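You operate a simulated robot arm through the tools that you are given. There is no shell and no other tool.

You run a simulated robot arm. Do the job below in one go: nothing can be reset, and whatever is moved stays where it is left.

TASK
Move the orange hose to the white port.
Fine: air off and let off to 0 bar before the collets are freed; push it fully home; collets end locked, let-off lever shut.

Only the result counts: the job must be done as asked and must still hold three seconds after the hand-in. Knocking over, shifting, dropping, spilling or breaking anything else fails it.

THE ROBOT
A 7-joint arm with a two-finger parallel gripper, fixed in place. Base frame: the origin is at the foot of the arm, x ahead of it, y to its left, z up; the work surface is at about z = 885. Lengths are in mm, angles in degrees, forces in N, time in s.
Its first joint turns from -132.0 to 132.0 degrees. Payload 3.91 kg.
Tool frame: the origin (TCP) lies between the finger pads and is the grasp point; the fingertips stand 30 mm ahead of it; z points along the fingers, y is the line along which they close. Largest opening 110 mm; finger width 20, thickness 10; the body of the gripper, 48 by 112 mm, starts 55 mm behind the TCP.
Orientation is that of the tool frame in the base frame, as [roll, pitch, yaw] about the fixed x, y, z axes, in that order (R = Rz(yaw) Ry(pitch) Rx(roll)). With the fingers straight down and closing along the base's y, the tool's x points along the base's -x, its y along +y and its z along -z.

THE INTERFACE
- The arm moves only by the tool apply_moves. Its argument "deltas" is a list of rows, each an object (a shift or turn left out is 0, a gripper value left out holds the last) with "travel": the shift along the tool's x, y, z in m, a list of three; "angular": the turn, a rotation vector about the tool's x, y, z in degrees, a list of three; "gripper": the finger opening in m, from 0 to 0.11. In form: [{"travel": [tx, ty, tz], "angular": [wx, wy, wz], "gripper": gripper}, ...]. A call has 1 to 20 rows; each row shifts and turns the commanded pose from where the row before left it, along the tool's axes as they then stand. Each row takes 0.2 s and may step no farther than 50 mm and 8.6 degrees from the row before; otherwise, or with a gripper value out of range, the whole call is refused. A pose out of reach is approached as far as the arm can. The call stops where the force on the tool passes 90 N (or 10 N more than at its start, if that is more) or the arm is blocked; 0.2 s more then pass. The fingers move at their own pace (about 108 mm/s each) and stop on an object; they squeeze with about 37 N. The grip force told is the motor's: it shows also when the fingers shut on nothing. Time passes only in rows, and 0.2 s behind the last, so rows that do not move let the fingers close. It gives the time, the measured TCP pose, the force on the tool (base axes), the opening and the grip force at its end, in the units of the frame above (readings bear some noise), with the torque about the TCP (base axes, N m) and any sound that the robot's microphone picked up.
- Cameras (640 x 400 px; columns grow to the right, rows downward): "scene" is fixed at [401.6, -499.3, 1512.7]; the picture's right is [0.93, -0.37, 0.00], its down [-0.17, -0.44, -0.88] and it looks along [0.33, 0.82, -0.47] (base axes); focal length 368 px, centre (320, 200). "wrist" rides on the gripper at [72, 17, -103] in the tool frame; the picture's right is [-0.23, 0.97, 0.00], its down [-0.76, -0.18, -0.62] and it looks along [-0.61, -0.14, 0.78] (tool axes); focal length 222 px, centre (320, 200).
- get_image(camera): a new picture of that camera. The clock stands still meanwhile.
- probe_pixels(camera, pixels): for up to 12 pixels [column, row] of the newest picture of that camera ("zoom" is the newest enlarged one), the place [x, y, z] in the base frame of the surface seen there, good to about 2 mm. The clock stands still meanwhile.
- zoom(camera, box): a new picture of the part [left, top, right, bottom] of that camera's present view, enlarged. The clock stands still meanwhile.
- job_done(): hands the job in; it is judged then, once.

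Open the gripper and draw the arm clear of the work before you hand the job in, unless the task says otherwise.

The tools are called by a JSON object that holds its "fn" and its "kwargs". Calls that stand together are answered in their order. apply_moves: Moves the arm, as the interface text tells. Its arguments: {"type":"object","properties":{"deltas":{"type":"array"}},"required":["deltas"]} The other tools are called the same way: get_image (camera) takes a picture; probe_pixels (camera, pixels) gives the place of the surface under pixels of a picture; zoom (camera, box) takes an enlarged picture of a part of a camera's view; job_done () hands the job in.

At the start:

```text
t: 0.0
ee_pos: [630.1, 154.8, 1253.1]
orientation: [-179.9, -0.1, 180.0]
contact_force: [-0.9, 0.0, -1.6]
torque: [0.01, 0.02, 0.01]
grip_width: 110.2
finger_force: 0.1
```

scene: 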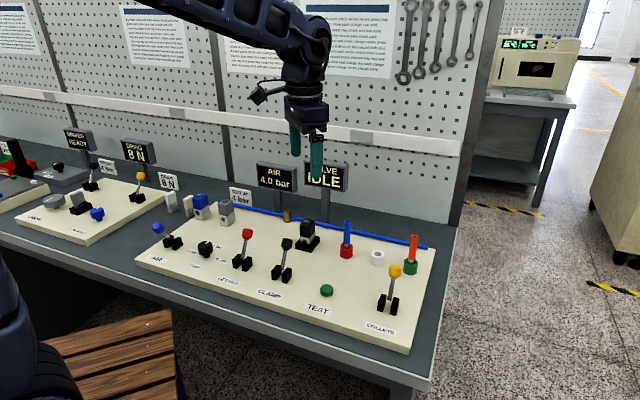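
wrist: 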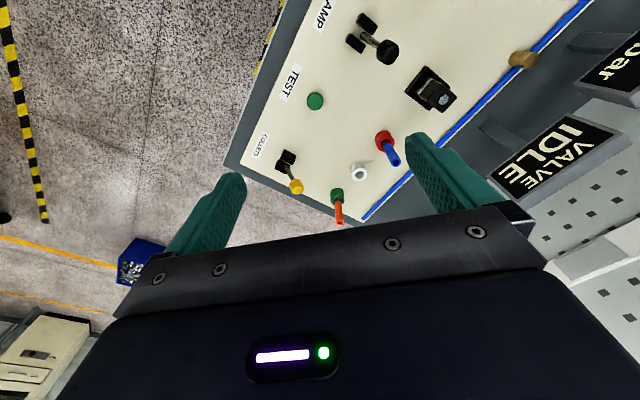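

The scene shows a panel with levers (AIR?, release, clamp), a TEST button, a COLLETS lever with yellow knob (395,270), an orange hose in a green port (411,255), white port (377,258), blue hose in red port (346,240). I zoom in to read labels and see details.

{"fn": "zoom", "kwargs": {"camera": "scene", "box": [130, 180, 290, 280]}}

{"fn": "zoom", "kwargs": {"camera": "scene", "box": [280, 200, 440, 350]}}

{"fn": "zoom", "kwargs": {"camera": "scene", "box": [220, 140, 380, 240]}}

{"fn": "zoom", "kwargs": {"camera": "scene", "box": [0, 110, 190, 250]}}

```text
4.00 times, centred on (210, 230) of scene
```

zoom: 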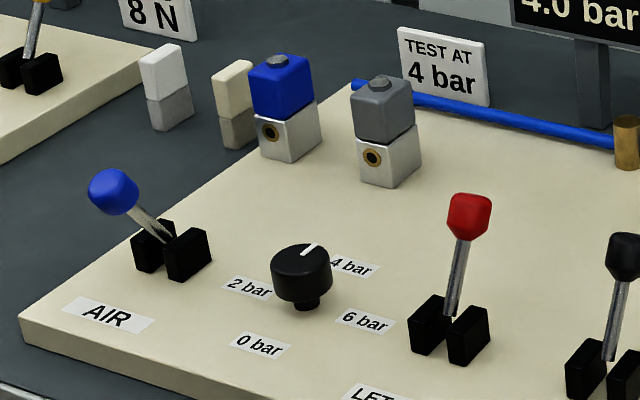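

```text
2.67 times, centred on (360, 275) of scene
```

zoom: 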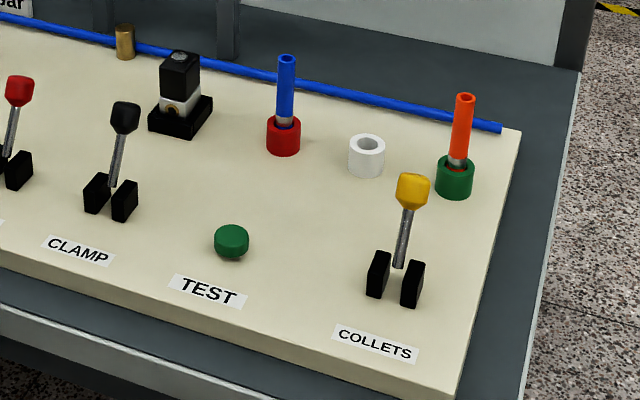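

```text
4.00 times, centred on (300, 190) of scene
```

zoom: 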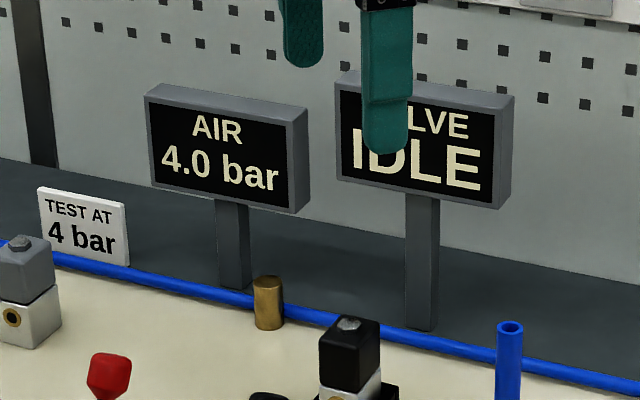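

```text
2.86 times, centred on (95, 180) of scene
```

zoom: 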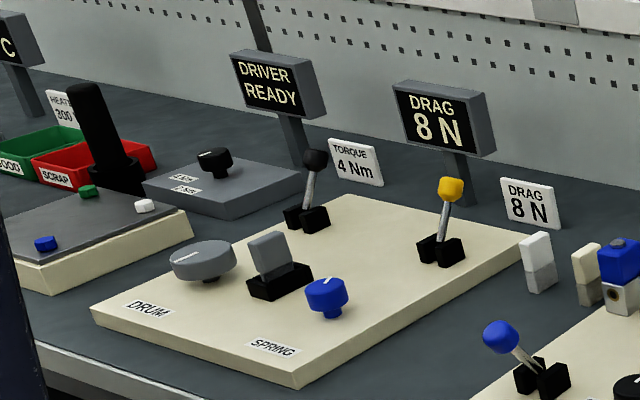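

The panel has AIR (blue knob), a pressure dial, a red LET-OFF lever, CLAMP, TEST, COLLETS (yellow). I zoom closely on each and probe positions.

{"fn": "zoom", "kwargs": {"camera": "scene", "box": [145, 215, 225, 275]}}

{"fn": "probe_pixels", "kwargs": {"camera": "scene", "pixels": [[158, 228], [164, 234], [170, 238], [168, 243], [176, 245], [155, 259], [136, 262], [413, 353], [435, 252], [200, 252], [240, 285]]}}

{"fn": "zoom", "kwargs": {"camera": "scene", "box": [215, 220, 305, 300]}}

{"fn": "probe_pixels", "kwargs": {"camera": "scene", "pixels": [[247, 234], [245, 244], [243, 254], [237, 262], [247, 266], [229, 281], [287, 244], [283, 263], [276, 272], [287, 276], [268, 294], [305, 250]]}}

{"fn": "zoom", "kwargs": {"camera": "scene", "box": [360, 210, 440, 330]}}

{"fn": "probe_pixels", "kwargs": {"camera": "scene", "pixels": [[395, 271], [394, 281], [392, 294], [385, 302], [394, 306], [382, 328], [411, 237], [410, 250], [410, 268], [377, 252], [377, 262], [346, 225]]}}

```text
6.67 times, centred on (185, 245) of scene
```

zoom: 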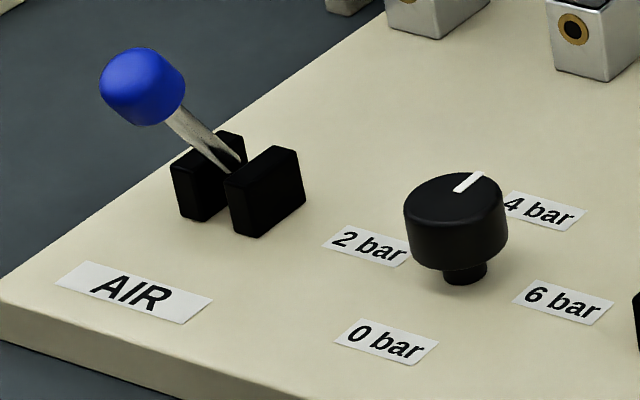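

```text
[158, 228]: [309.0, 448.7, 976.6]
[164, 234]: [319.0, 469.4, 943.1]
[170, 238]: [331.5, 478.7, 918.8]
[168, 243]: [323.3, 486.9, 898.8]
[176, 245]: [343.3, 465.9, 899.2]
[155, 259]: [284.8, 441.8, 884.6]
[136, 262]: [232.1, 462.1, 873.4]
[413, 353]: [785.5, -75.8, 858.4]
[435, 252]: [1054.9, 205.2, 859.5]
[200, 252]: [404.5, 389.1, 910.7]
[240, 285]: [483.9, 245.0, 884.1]
```

```text
5.00 times, centred on (260, 260) of scene
```

zoom: 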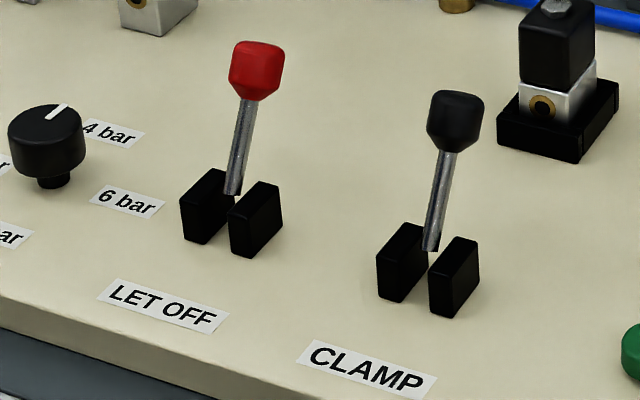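

```text
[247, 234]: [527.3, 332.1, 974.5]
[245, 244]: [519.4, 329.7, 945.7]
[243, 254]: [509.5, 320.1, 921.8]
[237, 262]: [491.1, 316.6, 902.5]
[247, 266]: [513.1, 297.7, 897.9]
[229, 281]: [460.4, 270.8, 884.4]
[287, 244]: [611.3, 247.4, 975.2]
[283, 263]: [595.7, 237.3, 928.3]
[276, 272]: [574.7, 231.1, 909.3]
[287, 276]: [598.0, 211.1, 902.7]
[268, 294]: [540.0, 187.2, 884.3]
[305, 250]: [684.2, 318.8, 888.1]
```

```text
3.33 times, centred on (400, 270) of scene
```

zoom: 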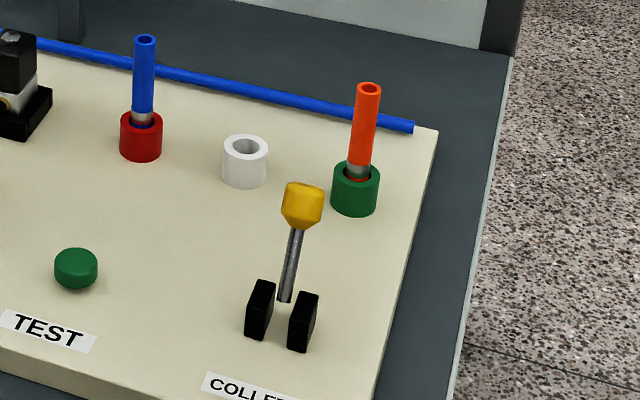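

```text
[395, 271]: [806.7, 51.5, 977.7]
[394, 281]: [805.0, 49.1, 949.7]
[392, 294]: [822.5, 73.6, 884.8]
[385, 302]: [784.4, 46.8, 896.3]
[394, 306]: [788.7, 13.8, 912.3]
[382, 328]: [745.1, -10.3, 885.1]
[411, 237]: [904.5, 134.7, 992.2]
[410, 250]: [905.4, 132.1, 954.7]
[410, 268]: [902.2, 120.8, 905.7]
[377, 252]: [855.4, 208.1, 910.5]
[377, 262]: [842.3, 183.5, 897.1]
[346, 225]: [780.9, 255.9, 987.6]
```

I need more precise geometry, so I zoom on each lever and probe multiple points on the knobs and stems.

{"fn": "zoom", "kwargs": {"camera": "scene", "box": [145, 215, 225, 275]}}

{"fn": "probe_pixels", "kwargs": {"camera": "zoom", "pixels": [[142, 52], [142, 85], [142, 120], [105, 85], [180, 85], [190, 130], [215, 155], [185, 170], [205, 190], [250, 180], [290, 155], [455, 190]]}}

{"fn": "zoom", "kwargs": {"camera": "scene", "box": [215, 220, 305, 300]}}

{"fn": "probe_pixels", "kwargs": {"camera": "zoom", "pixels": [[258, 46], [255, 75], [248, 94], [234, 70], [281, 70], [243, 120], [235, 170], [210, 180], [262, 190], [195, 210], [250, 230], [238, 190]]}}

{"fn": "zoom", "kwargs": {"camera": "scene", "box": [360, 220, 430, 320]}}

{"fn": "probe_pixels", "kwargs": {"camera": "zoom", "pixels": [[355, 60], [370, 65], [365, 100], [360, 150], [350, 185], [350, 210], [200, 120], [180, 150], [280, 215], [280, 240], [265, 290], [150, 120]]}}

```text
6.67 times, centred on (185, 245) of scene
```

zoom: 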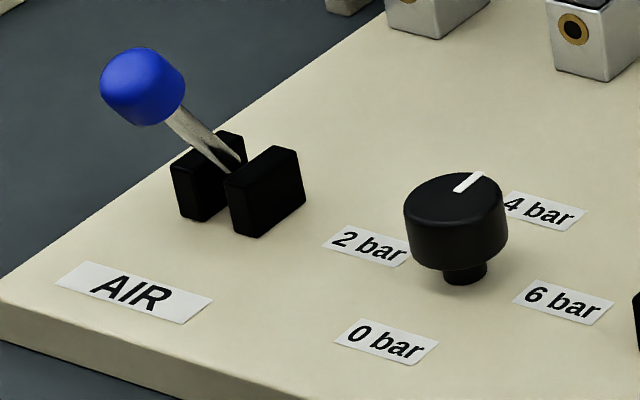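

```text
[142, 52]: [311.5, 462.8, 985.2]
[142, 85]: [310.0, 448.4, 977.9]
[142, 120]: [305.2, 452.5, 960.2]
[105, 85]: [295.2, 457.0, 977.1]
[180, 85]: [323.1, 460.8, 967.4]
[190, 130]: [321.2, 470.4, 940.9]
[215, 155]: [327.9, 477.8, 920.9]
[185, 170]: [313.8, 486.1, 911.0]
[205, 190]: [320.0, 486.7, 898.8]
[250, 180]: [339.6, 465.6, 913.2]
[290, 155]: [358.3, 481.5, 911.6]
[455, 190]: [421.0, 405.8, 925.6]
```

```text
5.00 times, centred on (260, 260) of scene
```

zoom: 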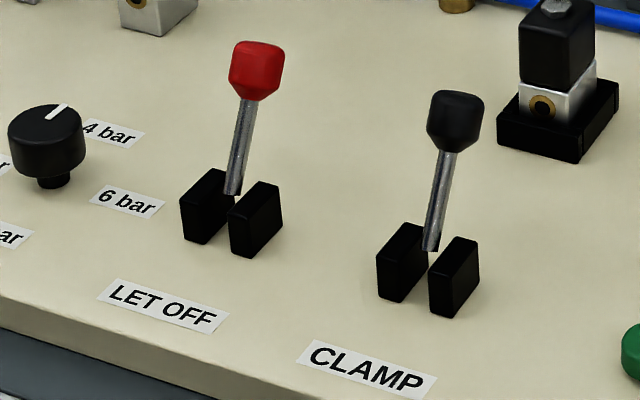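

```text
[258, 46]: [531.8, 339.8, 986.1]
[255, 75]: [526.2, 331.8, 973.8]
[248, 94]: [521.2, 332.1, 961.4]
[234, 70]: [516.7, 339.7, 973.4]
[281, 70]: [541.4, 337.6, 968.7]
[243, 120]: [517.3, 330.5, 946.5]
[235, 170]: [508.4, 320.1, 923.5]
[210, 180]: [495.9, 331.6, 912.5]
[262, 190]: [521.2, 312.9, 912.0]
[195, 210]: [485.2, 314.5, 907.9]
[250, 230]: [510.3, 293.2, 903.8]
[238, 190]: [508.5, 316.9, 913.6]
```

```text
4.00 times, centred on (395, 270) of scene
```

zoom: 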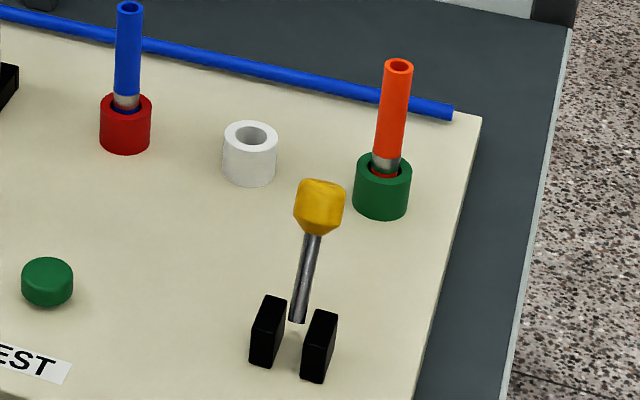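

```text
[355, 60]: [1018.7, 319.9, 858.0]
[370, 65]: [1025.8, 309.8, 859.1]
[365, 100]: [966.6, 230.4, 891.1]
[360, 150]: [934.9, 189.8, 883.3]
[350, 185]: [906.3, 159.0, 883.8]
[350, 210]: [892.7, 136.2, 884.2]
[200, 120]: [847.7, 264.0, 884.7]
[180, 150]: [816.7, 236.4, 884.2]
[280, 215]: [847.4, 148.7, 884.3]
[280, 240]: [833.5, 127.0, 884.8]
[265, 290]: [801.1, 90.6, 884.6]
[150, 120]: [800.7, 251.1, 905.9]
```

Board surface is z≈884.5; levers swing along the board's back/front direction v≈(0.70,0.72). I probe the signs and hose tops for clearance before moving.

{"fn": "probe_pixels", "kwargs": {"camera": "scene", "pixels": [[277, 166], [260, 180], [296, 175], [330, 165], [328, 185], [140, 150], [346, 221], [411, 234], [377, 258], [307, 222], [240, 196], [171, 190]]}}

{"fn": "zoom", "kwargs": {"camera": "scene", "box": [365, 225, 429, 275]}}

{"fn": "probe_pixels", "kwargs": {"camera": "zoom", "pixels": [[460, 75], [460, 85], [445, 130], [440, 180], [435, 228], [434, 245], [435, 310], [100, 245], [150, 260], [120, 300], [75, 270], [120, 270]]}}

```text
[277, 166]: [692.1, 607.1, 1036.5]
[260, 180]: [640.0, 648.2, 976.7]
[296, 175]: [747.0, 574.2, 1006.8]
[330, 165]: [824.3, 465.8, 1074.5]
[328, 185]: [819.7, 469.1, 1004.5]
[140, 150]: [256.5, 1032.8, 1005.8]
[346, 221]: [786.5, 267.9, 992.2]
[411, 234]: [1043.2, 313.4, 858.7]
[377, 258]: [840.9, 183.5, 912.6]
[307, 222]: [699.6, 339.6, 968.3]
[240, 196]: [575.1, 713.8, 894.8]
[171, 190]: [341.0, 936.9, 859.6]
```

```text
8.00 times, centred on (397, 250) of scene
```

zoom: 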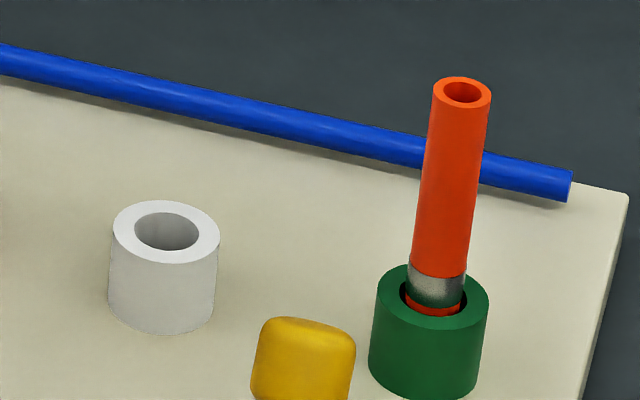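

```text
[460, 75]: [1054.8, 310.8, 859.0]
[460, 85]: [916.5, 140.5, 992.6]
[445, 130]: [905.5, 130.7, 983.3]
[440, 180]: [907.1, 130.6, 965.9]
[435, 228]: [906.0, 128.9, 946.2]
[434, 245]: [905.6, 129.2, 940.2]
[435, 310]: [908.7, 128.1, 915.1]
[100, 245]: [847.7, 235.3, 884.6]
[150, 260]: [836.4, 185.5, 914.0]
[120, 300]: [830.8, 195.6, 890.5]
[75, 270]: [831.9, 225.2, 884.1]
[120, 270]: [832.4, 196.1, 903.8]
```

Clearances look fine (signs are well behind the board). I rotate the tool so its closing line runs along v, and travel above the AIR lever knob at about (312,458).

{"fn": "apply_moves", "kwargs": {"deltas": [{"angular": [0, 0, 7.37]}, {"angular": [0, 0, 7.37]}, {"angular": [0, 0, 7.37]}, {"angular": [0, 0, 7.37]}, {"angular": [0, 0, 7.37]}, {"angular": [0, 0, 7.35]}, {"travel": [0.04, 0, 0.014]}, {"travel": [0.04, 0, 0.014]}, {"travel": [0.04, 0, 0.014]}, {"travel": [0.04, 0, 0.014]}, {"travel": [0.04, 0, 0.014]}, {"travel": [0.04, 0, 0.014]}, {"travel": [0.04, 0, 0.014]}, {"travel": [0.04, 0, 0.014]}, {"travel": [0.04, 0, 0.014]}, {"travel": [0.04, 0, 0.014]}, {"travel": [0.039, -0.004, 0.014], "gripper": 0.06}]}}

{"fn": "get_image", "kwargs": {"camera": "scene"}}

{"fn": "get_image", "kwargs": {"camera": "wrist"}}

```text
t: 3.6
ee_pos: [313.4, 457.5, 1100.5]
orientation: [-179.9, 0.1, 135.7]
contact_force: [0.1, -1.0, 0.1]
torque: [0.02, 0.04, 0.04]
grip_width: 60.1
finger_force: 0.1
```

```text
taken
```

scene: 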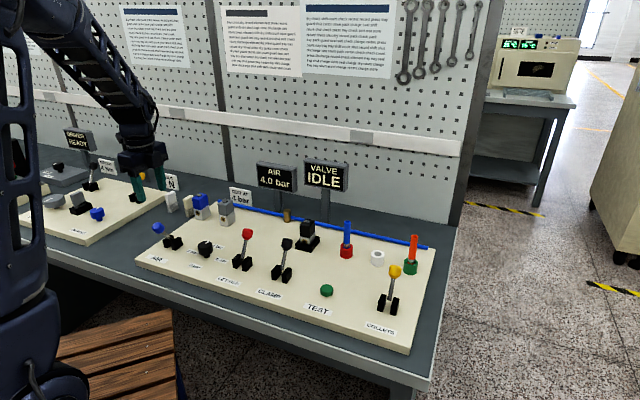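

```text
taken
```

wrist: 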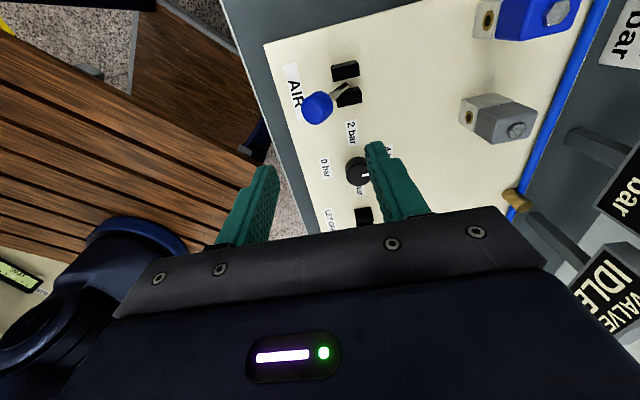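

The blue AIR knob shows at (318,107) in the wrist view, about where the tool axis lands. I probe it to confirm alignment before descending.

{"fn": "probe_pixels", "kwargs": {"camera": "wrist", "pixels": [[318, 107], [308, 107], [328, 110], [318, 95], [318, 120], [338, 92], [345, 85], [345, 70], [350, 97]]}}

{"fn": "zoom", "kwargs": {"camera": "wrist", "box": [260, 30, 420, 250]}}

```text
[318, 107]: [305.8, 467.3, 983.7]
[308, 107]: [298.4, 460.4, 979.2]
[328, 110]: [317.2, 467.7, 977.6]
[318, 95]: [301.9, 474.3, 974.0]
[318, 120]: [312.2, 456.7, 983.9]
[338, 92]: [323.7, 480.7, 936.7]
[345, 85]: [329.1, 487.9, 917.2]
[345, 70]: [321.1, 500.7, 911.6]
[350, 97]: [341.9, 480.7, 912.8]
```

```text
1.82 times, centred on (340, 140) of wrist
```

zoom: 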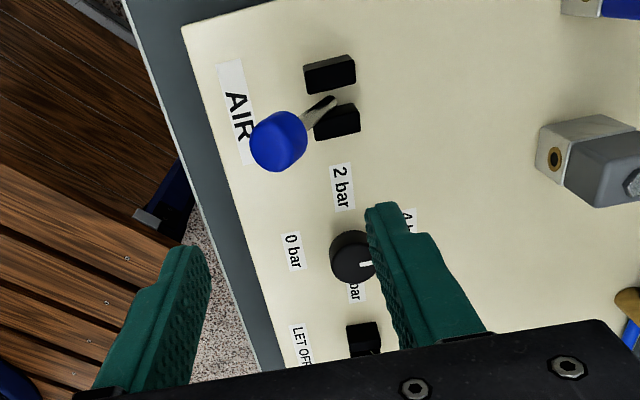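

Knob centre is at about (309,463,973), ~6 mm off along the tool's x. I correct that, and descend with 55 mm opening straddling the knob.

{"fn": "apply_moves", "kwargs": {"deltas": [{"travel": [0.006, 0.001, 0.04], "gripper": 0.055}, {"travel": [0, 0, 0.04]}, {"travel": [0, 0, 0.042]}, {}]}}

{"fn": "get_image", "kwargs": {"camera": "wrist"}}

{"fn": "zoom", "kwargs": {"camera": "scene", "box": [90, 140, 350, 300]}}

```text
t: 4.6
ee_pos: [307.5, 461.2, 977.4]
orientation: [179.9, 0.0, 135.8]
contact_force: [-0.2, 0.4, 0.2]
torque: [-0.01, 0.01, -0.02]
grip_width: 55.0
finger_force: 0.1
```

```text
taken
```

wrist: 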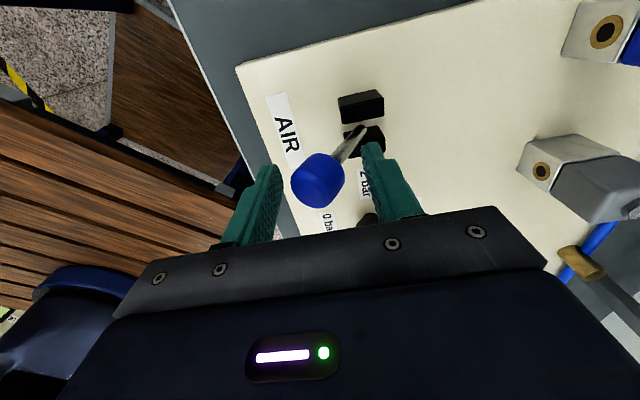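

```text
2.46 times, centred on (220, 220) of scene
```

zoom: 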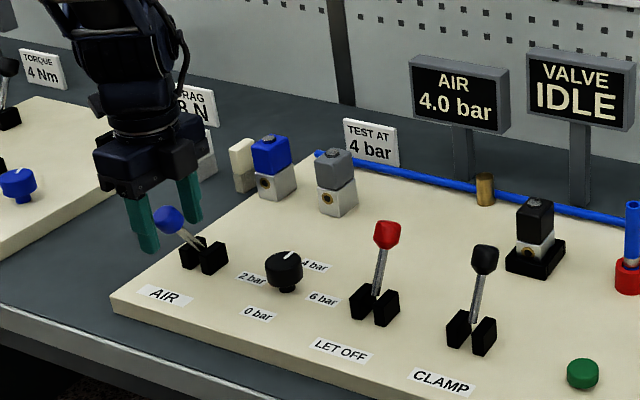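

The knob sits between the fingers. Before pushing back along v I check what lies behind (cream block, blue valve block).

{"fn": "probe_pixels", "kwargs": {"camera": "scene", "pixels": [[187, 203], [188, 212], [171, 200], [200, 195], [197, 205], [203, 213], [228, 205]]}}

```text
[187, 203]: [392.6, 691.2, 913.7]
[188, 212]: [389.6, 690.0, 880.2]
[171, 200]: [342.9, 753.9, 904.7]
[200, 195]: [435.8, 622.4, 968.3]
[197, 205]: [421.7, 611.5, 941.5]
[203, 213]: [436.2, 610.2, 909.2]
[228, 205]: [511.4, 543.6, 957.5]
```

Nothing is within ~150 mm behind. I push the AIR lever back along +v in 12 mm steps, 60 mm first.

{"fn": "apply_moves", "kwargs": {"deltas": [{"travel": [0, 0.012, 0]}, {"travel": [0, 0.012, 0]}, {"travel": [0, 0.012, 0]}, {"travel": [0, 0.012, 0]}, {"travel": [0, 0.012, 0]}]}}

{"fn": "get_image", "kwargs": {"camera": "wrist"}}

{"fn": "zoom", "kwargs": {"camera": "scene", "box": [90, 140, 350, 300]}}

```text
t: 5.8
ee_pos: [351.7, 505.5, 977.4]
orientation: [-179.9, 0.0, 135.8]
contact_force: [0.3, 0.3, 1.0]
torque: [0.04, 0.02, 0.03]
grip_width: 55.0
finger_force: 0.1
```

```text
taken
```

wrist: 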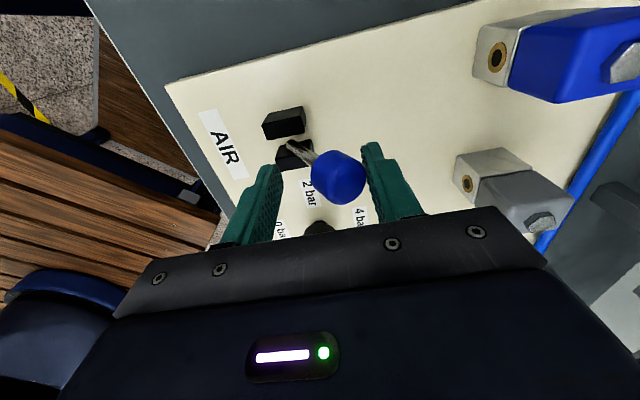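

```text
2.46 times, centred on (220, 220) of scene
```

zoom: 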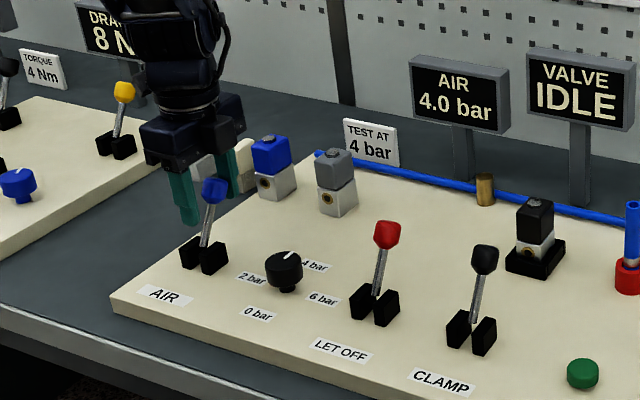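

The lever has snapped past centre to the back; I follow 20 mm more so the front finger would seat it, watching force.

{"fn": "apply_moves", "kwargs": {"deltas": [{"travel": [0, 0.01, 0]}, {"travel": [0, 0.01, 0]}, {}]}}

{"fn": "get_image", "kwargs": {"camera": "wrist"}}

{"fn": "zoom", "kwargs": {"camera": "scene", "box": [90, 140, 350, 300]}}

```text
t: 6.6
ee_pos: [366.8, 519.6, 977.4]
orientation: [-180.0, 0.0, 135.8]
contact_force: [0.3, 0.6, 0.6]
torque: [0.0, -0.01, -0.02]
grip_width: 55.2
finger_force: 0.1
```

```text
taken
```

wrist: 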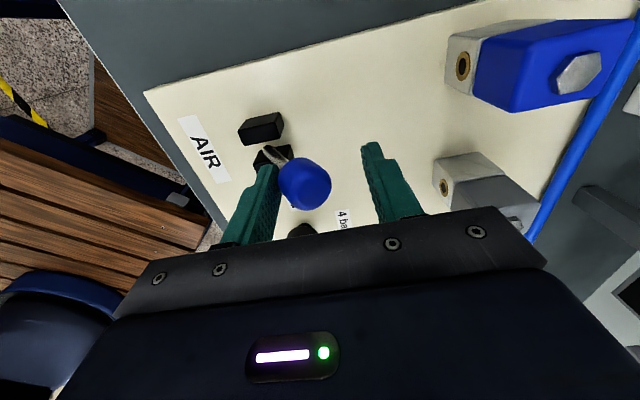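

```text
2.46 times, centred on (220, 220) of scene
```

zoom: 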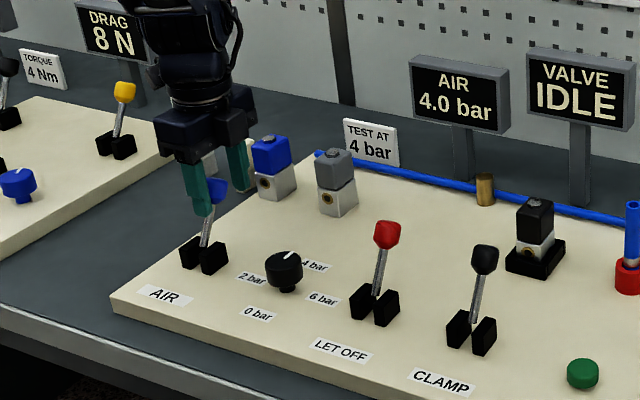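

The knob now rests by the front finger. I probe its position to check it is at its back stop (mirror of the others).

{"fn": "probe_pixels", "kwargs": {"camera": "wrist", "pixels": [[305, 183], [305, 170], [295, 183], [322, 183], [305, 200], [283, 158]]}}

{"fn": "probe_pixels", "kwargs": {"camera": "scene", "pixels": [[178, 217], [174, 236], [171, 245], [187, 192], [116, 177], [118, 195]]}}

```text
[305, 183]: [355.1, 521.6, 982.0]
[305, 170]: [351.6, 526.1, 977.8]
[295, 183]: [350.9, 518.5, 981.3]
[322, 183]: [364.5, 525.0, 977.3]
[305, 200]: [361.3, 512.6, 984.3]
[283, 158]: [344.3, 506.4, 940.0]
```

```text
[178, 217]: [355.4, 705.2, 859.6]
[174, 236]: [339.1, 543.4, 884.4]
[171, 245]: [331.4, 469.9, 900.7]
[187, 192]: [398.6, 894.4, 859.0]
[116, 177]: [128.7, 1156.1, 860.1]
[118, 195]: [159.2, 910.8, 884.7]
```

AIR lever is at its back stop (mirror position of before). I back off 10 mm, lift, and travel to above the red LET OFF knob near (530,341).

{"fn": "apply_moves", "kwargs": {"deltas": [{"travel": [0, -0.01, 0]}, {"travel": [0, 0, -0.045]}, {"travel": [0, 0, -0.045]}, {"travel": [-0.04, -0.0008, 0]}, {"travel": [-0.04, -0.0008, 0]}, {"travel": [-0.04, -0.0008, 0]}, {"travel": [-0.04, -0.0008, 0]}, {"travel": [-0.04, -0.0008, 0]}, {"travel": [-0.041, -0.0005, 0]}, {}]}}

{"fn": "get_image", "kwargs": {"camera": "wrist"}}

{"fn": "zoom", "kwargs": {"camera": "scene", "box": [130, 140, 390, 300]}}

```text
t: 8.8
ee_pos: [528.1, 342.6, 1066.9]
orientation: [-180.0, 0.0, 135.9]
contact_force: [-0.4, -0.3, 0.3]
torque: [-0.01, 0.01, 0.01]
grip_width: 55.1
finger_force: 0.0
```

```text
taken
```

wrist: 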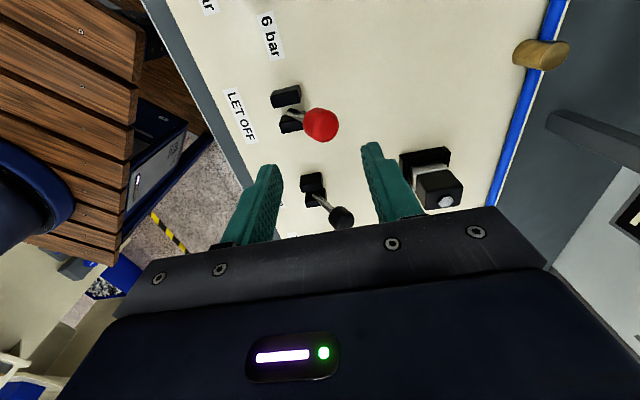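

```text
2.46 times, centred on (260, 220) of scene
```

zoom: 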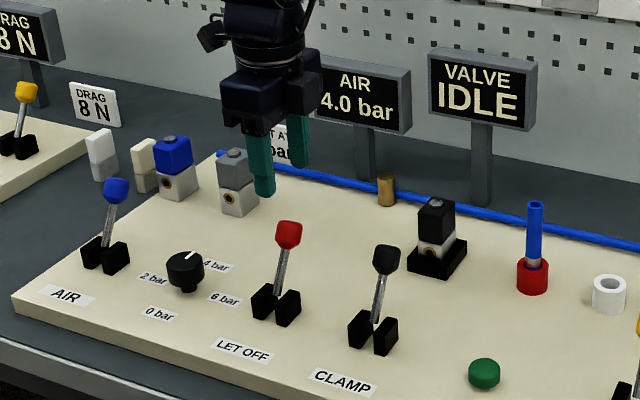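

The red knob is at (321,124) in the wrist view. I probe it to align the fingers.

{"fn": "probe_pixels", "kwargs": {"camera": "wrist", "pixels": [[321, 124], [308, 124], [334, 124], [321, 112], [321, 136], [295, 113], [341, 219], [287, 97], [290, 124]]}}

```text
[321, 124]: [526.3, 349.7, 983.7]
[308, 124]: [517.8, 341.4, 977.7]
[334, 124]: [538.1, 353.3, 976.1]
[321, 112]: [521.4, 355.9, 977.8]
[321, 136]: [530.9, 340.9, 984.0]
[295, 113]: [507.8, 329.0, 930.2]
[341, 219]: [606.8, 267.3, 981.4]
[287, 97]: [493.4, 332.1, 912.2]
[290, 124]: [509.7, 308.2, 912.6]
```

Aligned within ~3 mm. I descend 90 mm to straddle the red knob and then pull it to the front (−v).

{"fn": "apply_moves", "kwargs": {"deltas": [{"travel": [0, 0.002, 0.045]}, {"travel": [0, 0, 0.045]}, {}, {"travel": [0, -0.012, 0]}, {"travel": [0, -0.012, 0]}, {"travel": [0, -0.012, 0]}, {"travel": [0, -0.012, 0]}, {"travel": [0, -0.012, 0]}, {"travel": [0, -0.01, 0]}, {"travel": [0, -0.01, 0]}, {}]}}

{"fn": "get_image", "kwargs": {"camera": "wrist"}}

{"fn": "zoom", "kwargs": {"camera": "scene", "box": [130, 140, 390, 300]}}

```text
t: 11.2
ee_pos: [472.7, 285.4, 976.2]
orientation: [179.9, 0.0, 135.8]
contact_force: [0.6, 0.5, -0.7]
torque: [0.03, 0.02, 0.05]
grip_width: 55.1
finger_force: 0.0
```

```text
taken
```

wrist: 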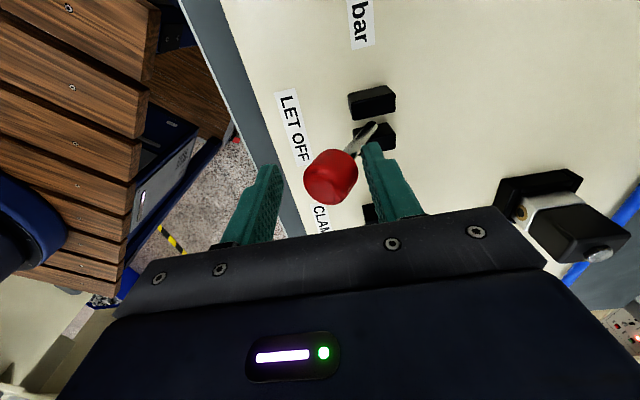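

```text
2.46 times, centred on (260, 220) of scene
```

zoom: 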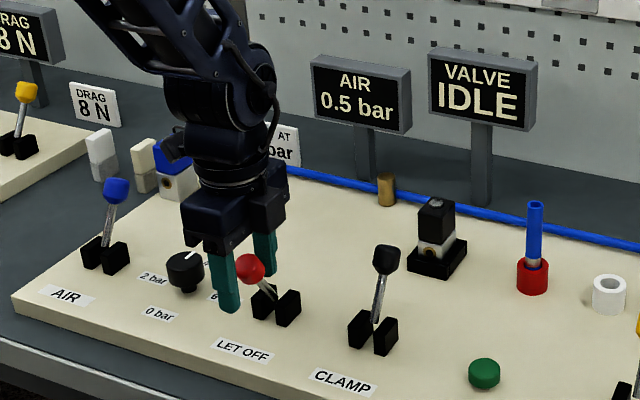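

Pressure fell to 0.5 bar and is dropping; the lever is at the front. I lift straight up and travel over to the COLLETS lever at about (811,61).

{"fn": "apply_moves", "kwargs": {"deltas": [{"travel": [0, 0, -0.045]}, {"travel": [0, 0, -0.045]}, {"travel": [-0.04, 0.0075, 0]}, {"travel": [-0.04, 0.0075, 0]}, {"travel": [-0.04, 0.0075, 0]}, {"travel": [-0.04, 0.0075, 0]}, {"travel": [-0.04, 0.0075, 0]}, {"travel": [-0.04, 0.0075, 0]}, {"travel": [-0.04, 0.0075, 0]}, {"travel": [-0.04, 0.0075, 0]}, {"travel": [-0.04, 0.0075, 0]}, {"travel": [-0.038, 0.0075, 0]}, {}]}}

{"fn": "get_image", "kwargs": {"camera": "wrist"}}

{"fn": "get_image", "kwargs": {"camera": "scene"}}

{"fn": "zoom", "kwargs": {"camera": "scene", "box": [130, 140, 390, 300]}}

```text
t: 14.0
ee_pos: [811.2, 60.3, 1066.7]
orientation: [179.9, 0.0, 135.7]
contact_force: [0.5, 0.2, -0.2]
torque: [0.02, 0.0, -0.01]
grip_width: 54.8
finger_force: 0.0
```

```text
taken
```

wrist: 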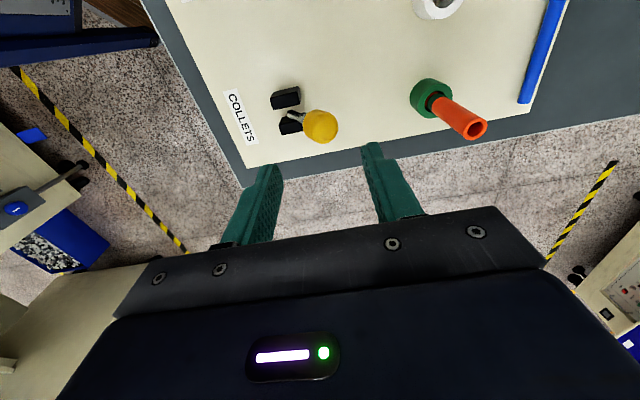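

```text
taken
```

scene: 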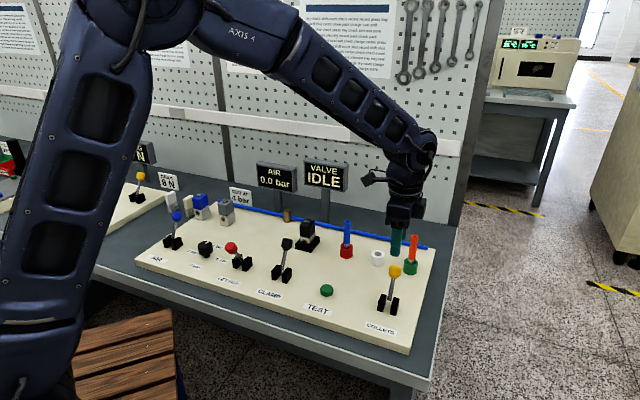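

```text
2.46 times, centred on (260, 220) of scene
```

zoom: 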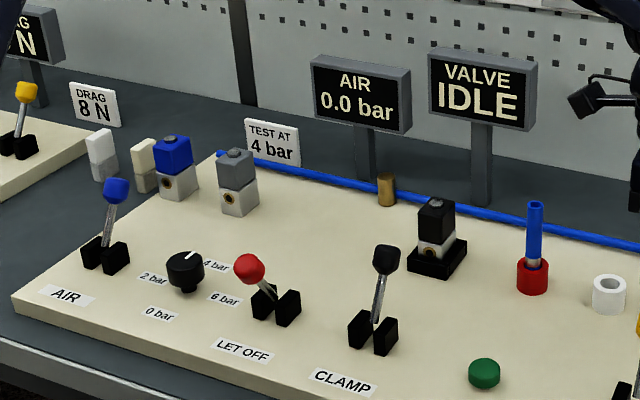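

Pressure reads 0.0 bar. I probe the yellow knob and the hose and port positions from here.

{"fn": "probe_pixels", "kwargs": {"camera": "wrist", "pixels": [[321, 125], [308, 125], [334, 125], [321, 113], [321, 137], [285, 98], [290, 125], [476, 122], [476, 137], [467, 128], [486, 128], [440, 98]]}}

{"fn": "zoom", "kwargs": {"camera": "wrist", "box": [380, 0, 540, 160]}}

```text
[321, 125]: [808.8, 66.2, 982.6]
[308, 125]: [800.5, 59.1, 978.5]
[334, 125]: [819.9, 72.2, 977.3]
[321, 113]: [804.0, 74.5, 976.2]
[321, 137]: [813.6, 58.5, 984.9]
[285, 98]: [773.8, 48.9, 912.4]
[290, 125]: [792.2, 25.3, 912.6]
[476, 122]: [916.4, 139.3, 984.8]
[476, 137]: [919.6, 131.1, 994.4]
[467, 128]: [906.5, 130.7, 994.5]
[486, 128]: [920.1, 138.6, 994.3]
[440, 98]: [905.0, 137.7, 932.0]
```

```text
2.50 times, centred on (460, 80) of wrist
```

zoom: 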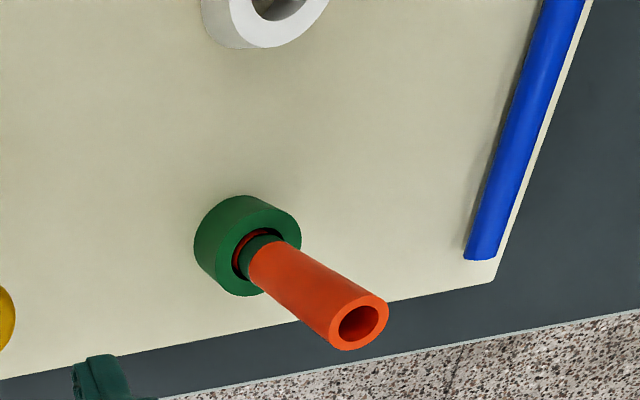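

Yellow knob centre ≈ (811,64): aligned. With 0.0 bar shown, I descend and pull the COLLETS lever to the front.

{"fn": "apply_moves", "kwargs": {"deltas": [{"travel": [0, 0.002, 0.045]}, {"travel": [0, 0, 0.045]}, {}, {"travel": [0, -0.012, 0]}, {"travel": [0, -0.012, 0]}, {"travel": [0, -0.012, 0]}, {"travel": [0, -0.012, 0]}, {"travel": [0, -0.012, 0]}, {"travel": [0, -0.01, 0]}, {"travel": [0, -0.01, 0]}, {}]}}

{"fn": "get_image", "kwargs": {"camera": "wrist"}}

{"fn": "get_image", "kwargs": {"camera": "scene"}}

{"fn": "zoom", "kwargs": {"camera": "scene", "box": [240, 140, 440, 330]}}

```text
t: 16.4
ee_pos: [755.8, 5.8, 977.9]
orientation: [180.0, 0.0, 135.7]
contact_force: [0.1, 0.1, -0.2]
torque: [0.02, 0.0, 0.03]
grip_width: 54.9
finger_force: 0.0
```

```text
taken
```

wrist: 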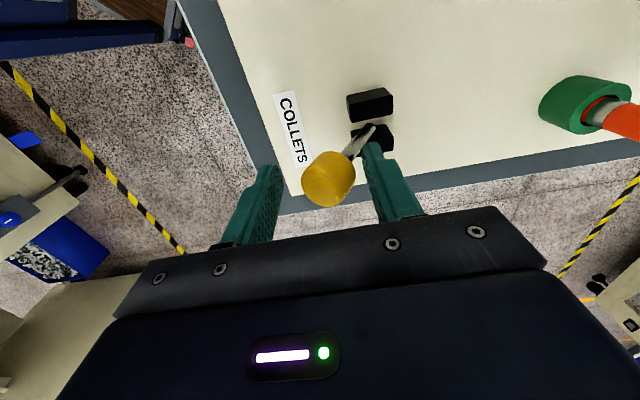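

```text
taken
```

scene: 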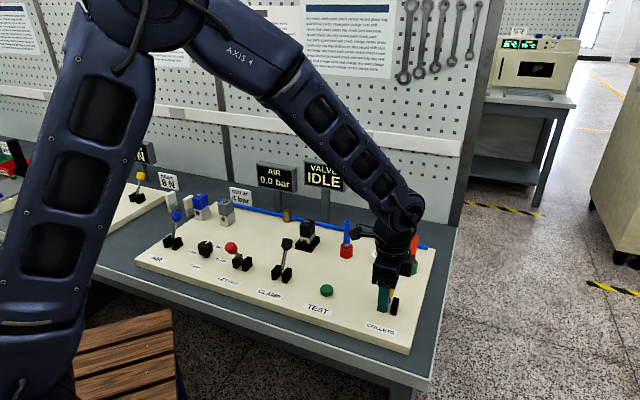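

```text
2.11 times, centred on (340, 235) of scene
```

zoom: 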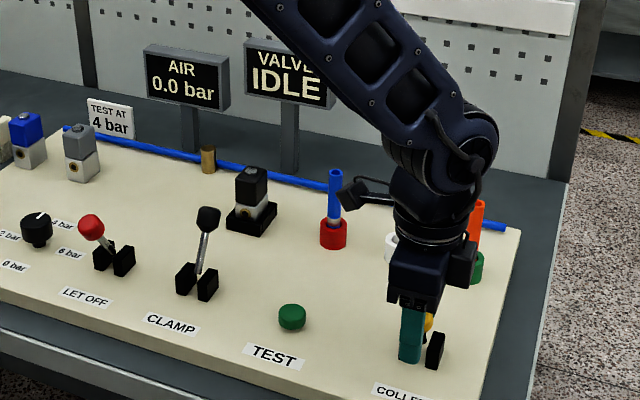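

COLLETS lever is at its front position. I lift clear and move above the orange hose at about (913,136.5), then look again.

{"fn": "apply_moves", "kwargs": {"deltas": [{"travel": [0, 0, -0.045]}, {"travel": [0, 0, -0.045]}, {"travel": [0, 0, -0.035]}, {"travel": [-0.0036, 0.034, 0]}, {"travel": [-0.0036, 0.034, 0]}, {"travel": [-0.0036, 0.034, 0]}, {"travel": [-0.0036, 0.034, 0]}, {"travel": [-0.0036, 0.034, 0]}, {"travel": [-0.0036, 0.0333, 0]}, {}]}}

{"fn": "get_image", "kwargs": {"camera": "wrist"}}

{"fn": "zoom", "kwargs": {"camera": "wrist", "box": [250, 30, 410, 150]}}

{"fn": "zoom", "kwargs": {"camera": "scene", "box": [320, 170, 440, 320]}}

```text
t: 18.6
ee_pos: [913.0, 135.6, 1101.9]
orientation: [-180.0, 0.0, 135.8]
contact_force: [0.0, -0.1, -0.5]
torque: [0.02, 0.03, 0.02]
grip_width: 55.1
finger_force: 0.1
```

```text
taken
```

wrist: 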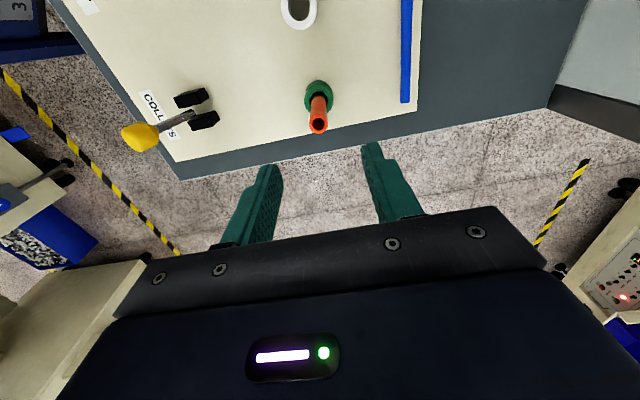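

```text
3.33 times, centred on (330, 90) of wrist
```

zoom: 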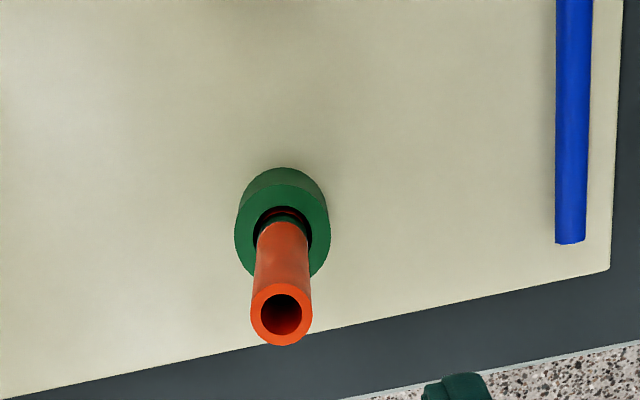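

```text
2.67 times, centred on (380, 245) of scene
```

zoom: 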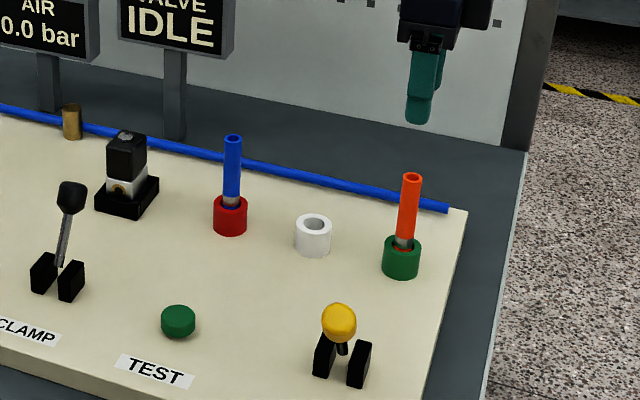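

Collets lever is forward. I zoom tightly on the hose top and white port from the wrist camera and probe rim points for exact centres.

{"fn": "zoom", "kwargs": {"camera": "wrist", "box": [286, 80, 350, 140]}}

{"fn": "probe_pixels", "kwargs": {"camera": "zoom", "pixels": [[270, 294], [358, 294], [315, 250], [315, 342], [230, 100], [390, 130], [310, 40], [240, 150], [385, 165]]}}

{"fn": "zoom", "kwargs": {"camera": "wrist", "box": [260, 0, 340, 50]}}

{"fn": "probe_pixels", "kwargs": {"camera": "zoom", "pixels": [[185, 100], [430, 100], [310, 220], [250, 200], [380, 200], [200, 150], [425, 150], [310, 60], [280, 235], [340, 235]]}}

```text
6.67 times, centred on (318, 110) of wrist
```

zoom: 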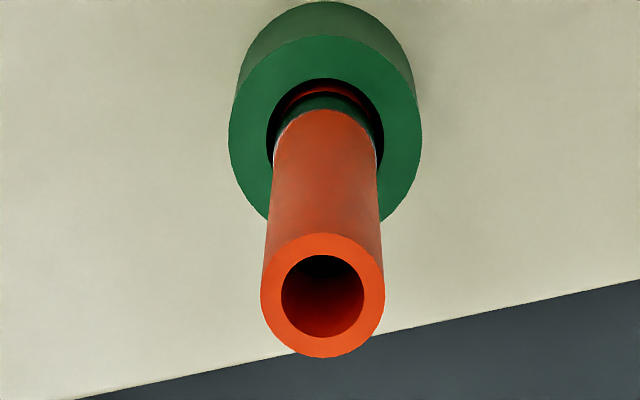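

```text
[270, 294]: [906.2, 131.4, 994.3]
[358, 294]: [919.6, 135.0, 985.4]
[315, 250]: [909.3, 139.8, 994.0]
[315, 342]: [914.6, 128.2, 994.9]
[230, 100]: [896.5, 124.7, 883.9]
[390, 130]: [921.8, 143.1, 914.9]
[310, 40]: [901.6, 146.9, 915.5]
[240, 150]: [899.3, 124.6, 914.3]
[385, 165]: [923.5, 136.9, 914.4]
```

```text
8.00 times, centred on (300, 25) of wrist
```

zoom: 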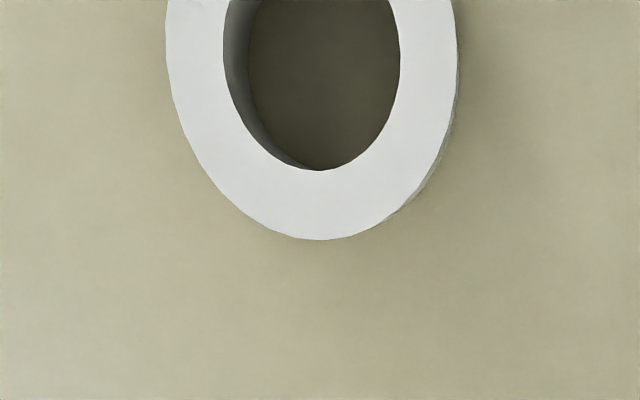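

```text
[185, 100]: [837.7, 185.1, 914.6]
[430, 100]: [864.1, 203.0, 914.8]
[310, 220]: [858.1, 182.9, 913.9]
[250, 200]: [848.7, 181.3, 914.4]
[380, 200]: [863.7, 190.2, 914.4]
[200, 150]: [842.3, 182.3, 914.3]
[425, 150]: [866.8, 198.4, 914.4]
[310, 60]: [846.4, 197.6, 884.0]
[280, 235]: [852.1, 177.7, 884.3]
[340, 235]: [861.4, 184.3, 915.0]
```

Hose centre is ≈(913,134), top at z≈994.5. To measure port spacing with the same camera geometry, I shift 87 mm along the tool's x to be above the white port and look.

{"fn": "apply_moves", "kwargs": {"deltas": [{"travel": [0.0435, 0, 0]}, {"travel": [0.0435, 0, 0]}, {}]}}

{"fn": "zoom", "kwargs": {"camera": "wrist", "box": [286, 80, 350, 120]}}

{"fn": "get_image", "kwargs": {"camera": "wrist"}}

```text
t: 19.4
ee_pos: [850.9, 196.8, 1100.9]
orientation: [-179.9, -0.1, 135.7]
contact_force: [0.1, -0.3, -0.9]
torque: [-0.01, 0.04, 0.0]
grip_width: 55.0
finger_force: 0.0
```

```text
10.00 times, centred on (318, 100) of wrist
```

zoom: 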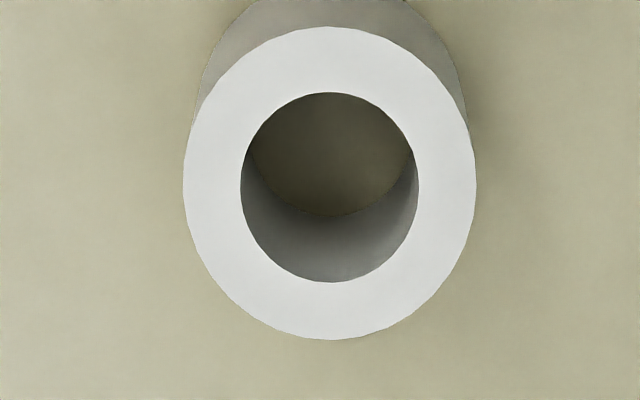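

```text
taken
```

wrist: 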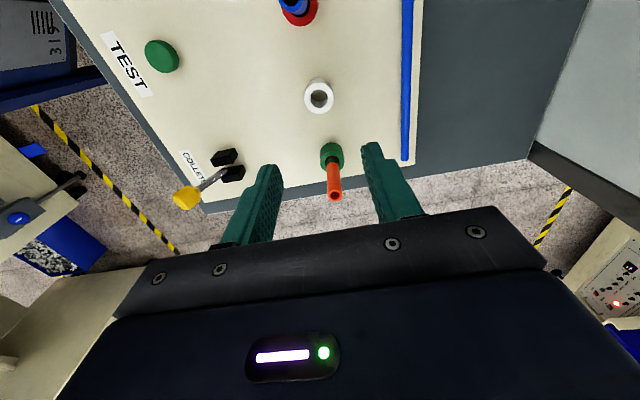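

White port centre computes to ≈(850.3,197.4), spacing from green ≈(−63.5,+63.8). I return over the hose at (913.6,133.5) and descend to TCP z≈962.

{"fn": "apply_moves", "kwargs": {"deltas": [{"travel": [-0.0446, -0.0008, 0], "gripper": 0.05}, {"travel": [-0.0445, -0.0009, 0]}, {}, {"travel": [0, 0, 0.035]}, {"travel": [0, 0, 0.035]}, {}]}}

{"fn": "get_image", "kwargs": {"camera": "wrist"}}

```text
t: 20.8
ee_pos: [914.5, 133.6, 1030.8]
orientation: [180.0, 0.0, 135.9]
contact_force: [0.5, 0.5, 0.1]
torque: [-0.01, 0.01, 0.01]
grip_width: 50.0
finger_force: 0.1
```

```text
taken
```

wrist: 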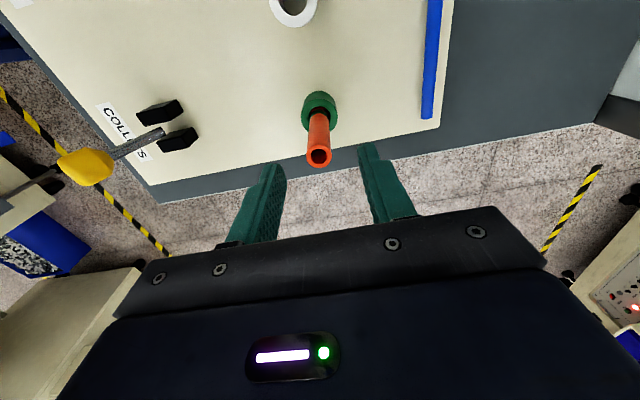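

The hose top (319,155) is centred between the fingers. I descend the remaining 69 mm without closing.

{"fn": "apply_moves", "kwargs": {"deltas": [{"travel": [0, 0, 0.035]}, {"travel": [0, 0, 0.034]}, {}]}}

{"fn": "get_image", "kwargs": {"camera": "wrist"}}

{"fn": "zoom", "kwargs": {"camera": "scene", "box": [360, 180, 450, 290]}}

```text
t: 21.6
ee_pos: [914.5, 134.5, 962.3]
orientation: [-180.0, 0.0, 135.8]
contact_force: [0.0, -0.4, 0.0]
torque: [0.0, 0.04, 0.02]
grip_width: 50.0
finger_force: 0.1
```

```text
taken
```

wrist: 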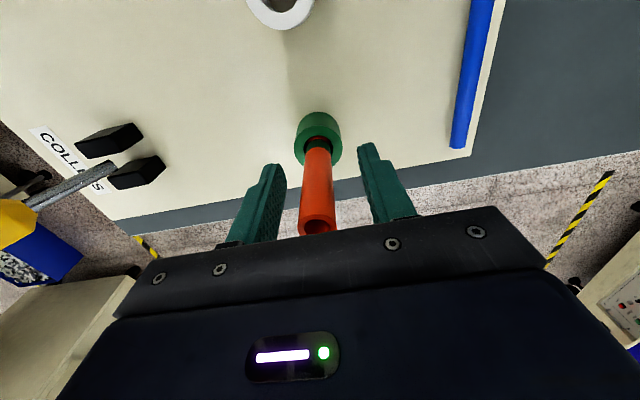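

```text
3.64 times, centred on (405, 235) of scene
```

zoom: 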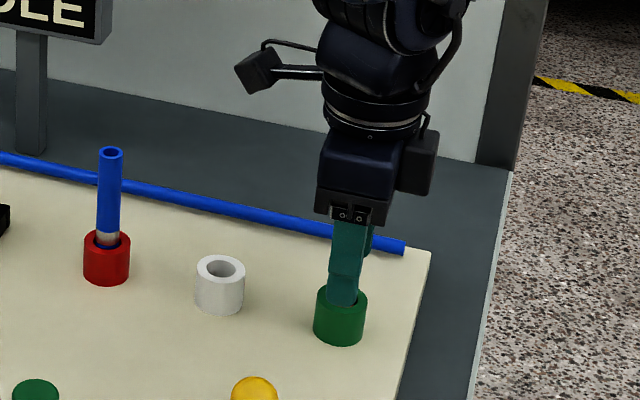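

The hose stands between the fingers, tips ~17 mm above the port rim. I close the gripper on it.

{"fn": "apply_moves", "kwargs": {"deltas": [{"gripper": 0.03}, {"gripper": 0.012}, {"gripper": 0.0}, {}, {}]}}

{"fn": "zoom", "kwargs": {"camera": "scene", "box": [360, 180, 450, 290]}}

{"fn": "get_image", "kwargs": {"camera": "wrist"}}

```text
t: 22.8
ee_pos: [914.5, 133.8, 961.8]
orientation: [-179.9, 0.0, 135.8]
contact_force: [0.1, 0.3, -0.3]
torque: [-0.01, 0.03, 0.0]
grip_width: 16.3
finger_force: 37.4
```

```text
3.64 times, centred on (405, 235) of scene
```

zoom: 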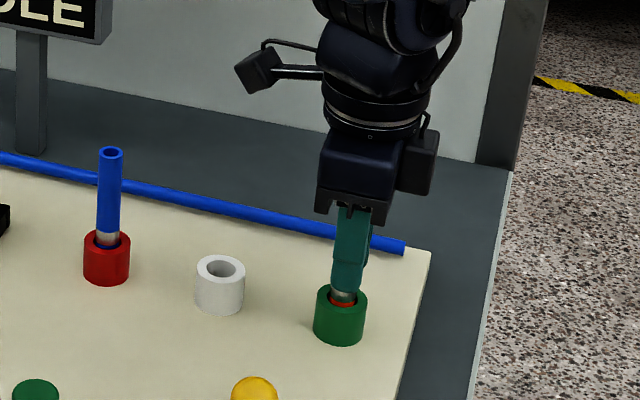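

```text
taken
```

wrist: 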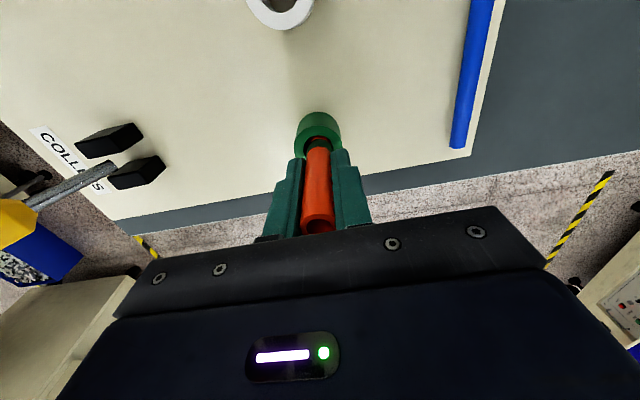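

Gripped (16.3 mm, 37 N), no side force. I pull straight up slowly.

{"fn": "apply_moves", "kwargs": {"deltas": [{"travel": [0, 0, -0.004]}, {"travel": [0, 0, -0.004]}, {"travel": [0, 0, -0.006]}, {"travel": [0, 0, -0.008]}, {"travel": [0, 0, -0.01]}, {}]}}

{"fn": "zoom", "kwargs": {"camera": "scene", "box": [360, 180, 450, 290]}}

```text
t: 24.2
ee_pos: [914.8, 133.5, 994.6]
orientation: [-180.0, 0.0, 135.8]
contact_force: [-0.2, 0.4, -0.4]
torque: [0.02, 0.01, 0.0]
grip_width: 16.2
finger_force: 36.7
```

```text
3.64 times, centred on (405, 235) of scene
```

zoom: 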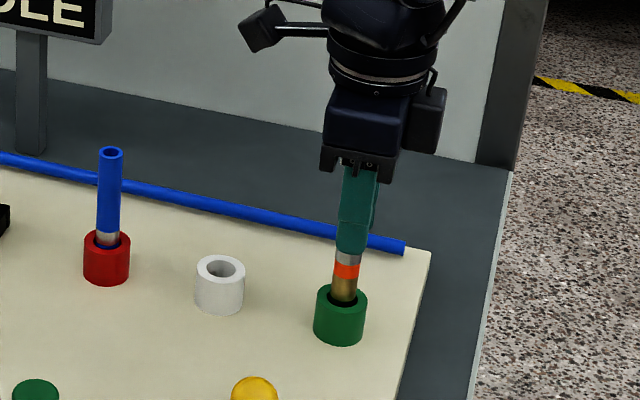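

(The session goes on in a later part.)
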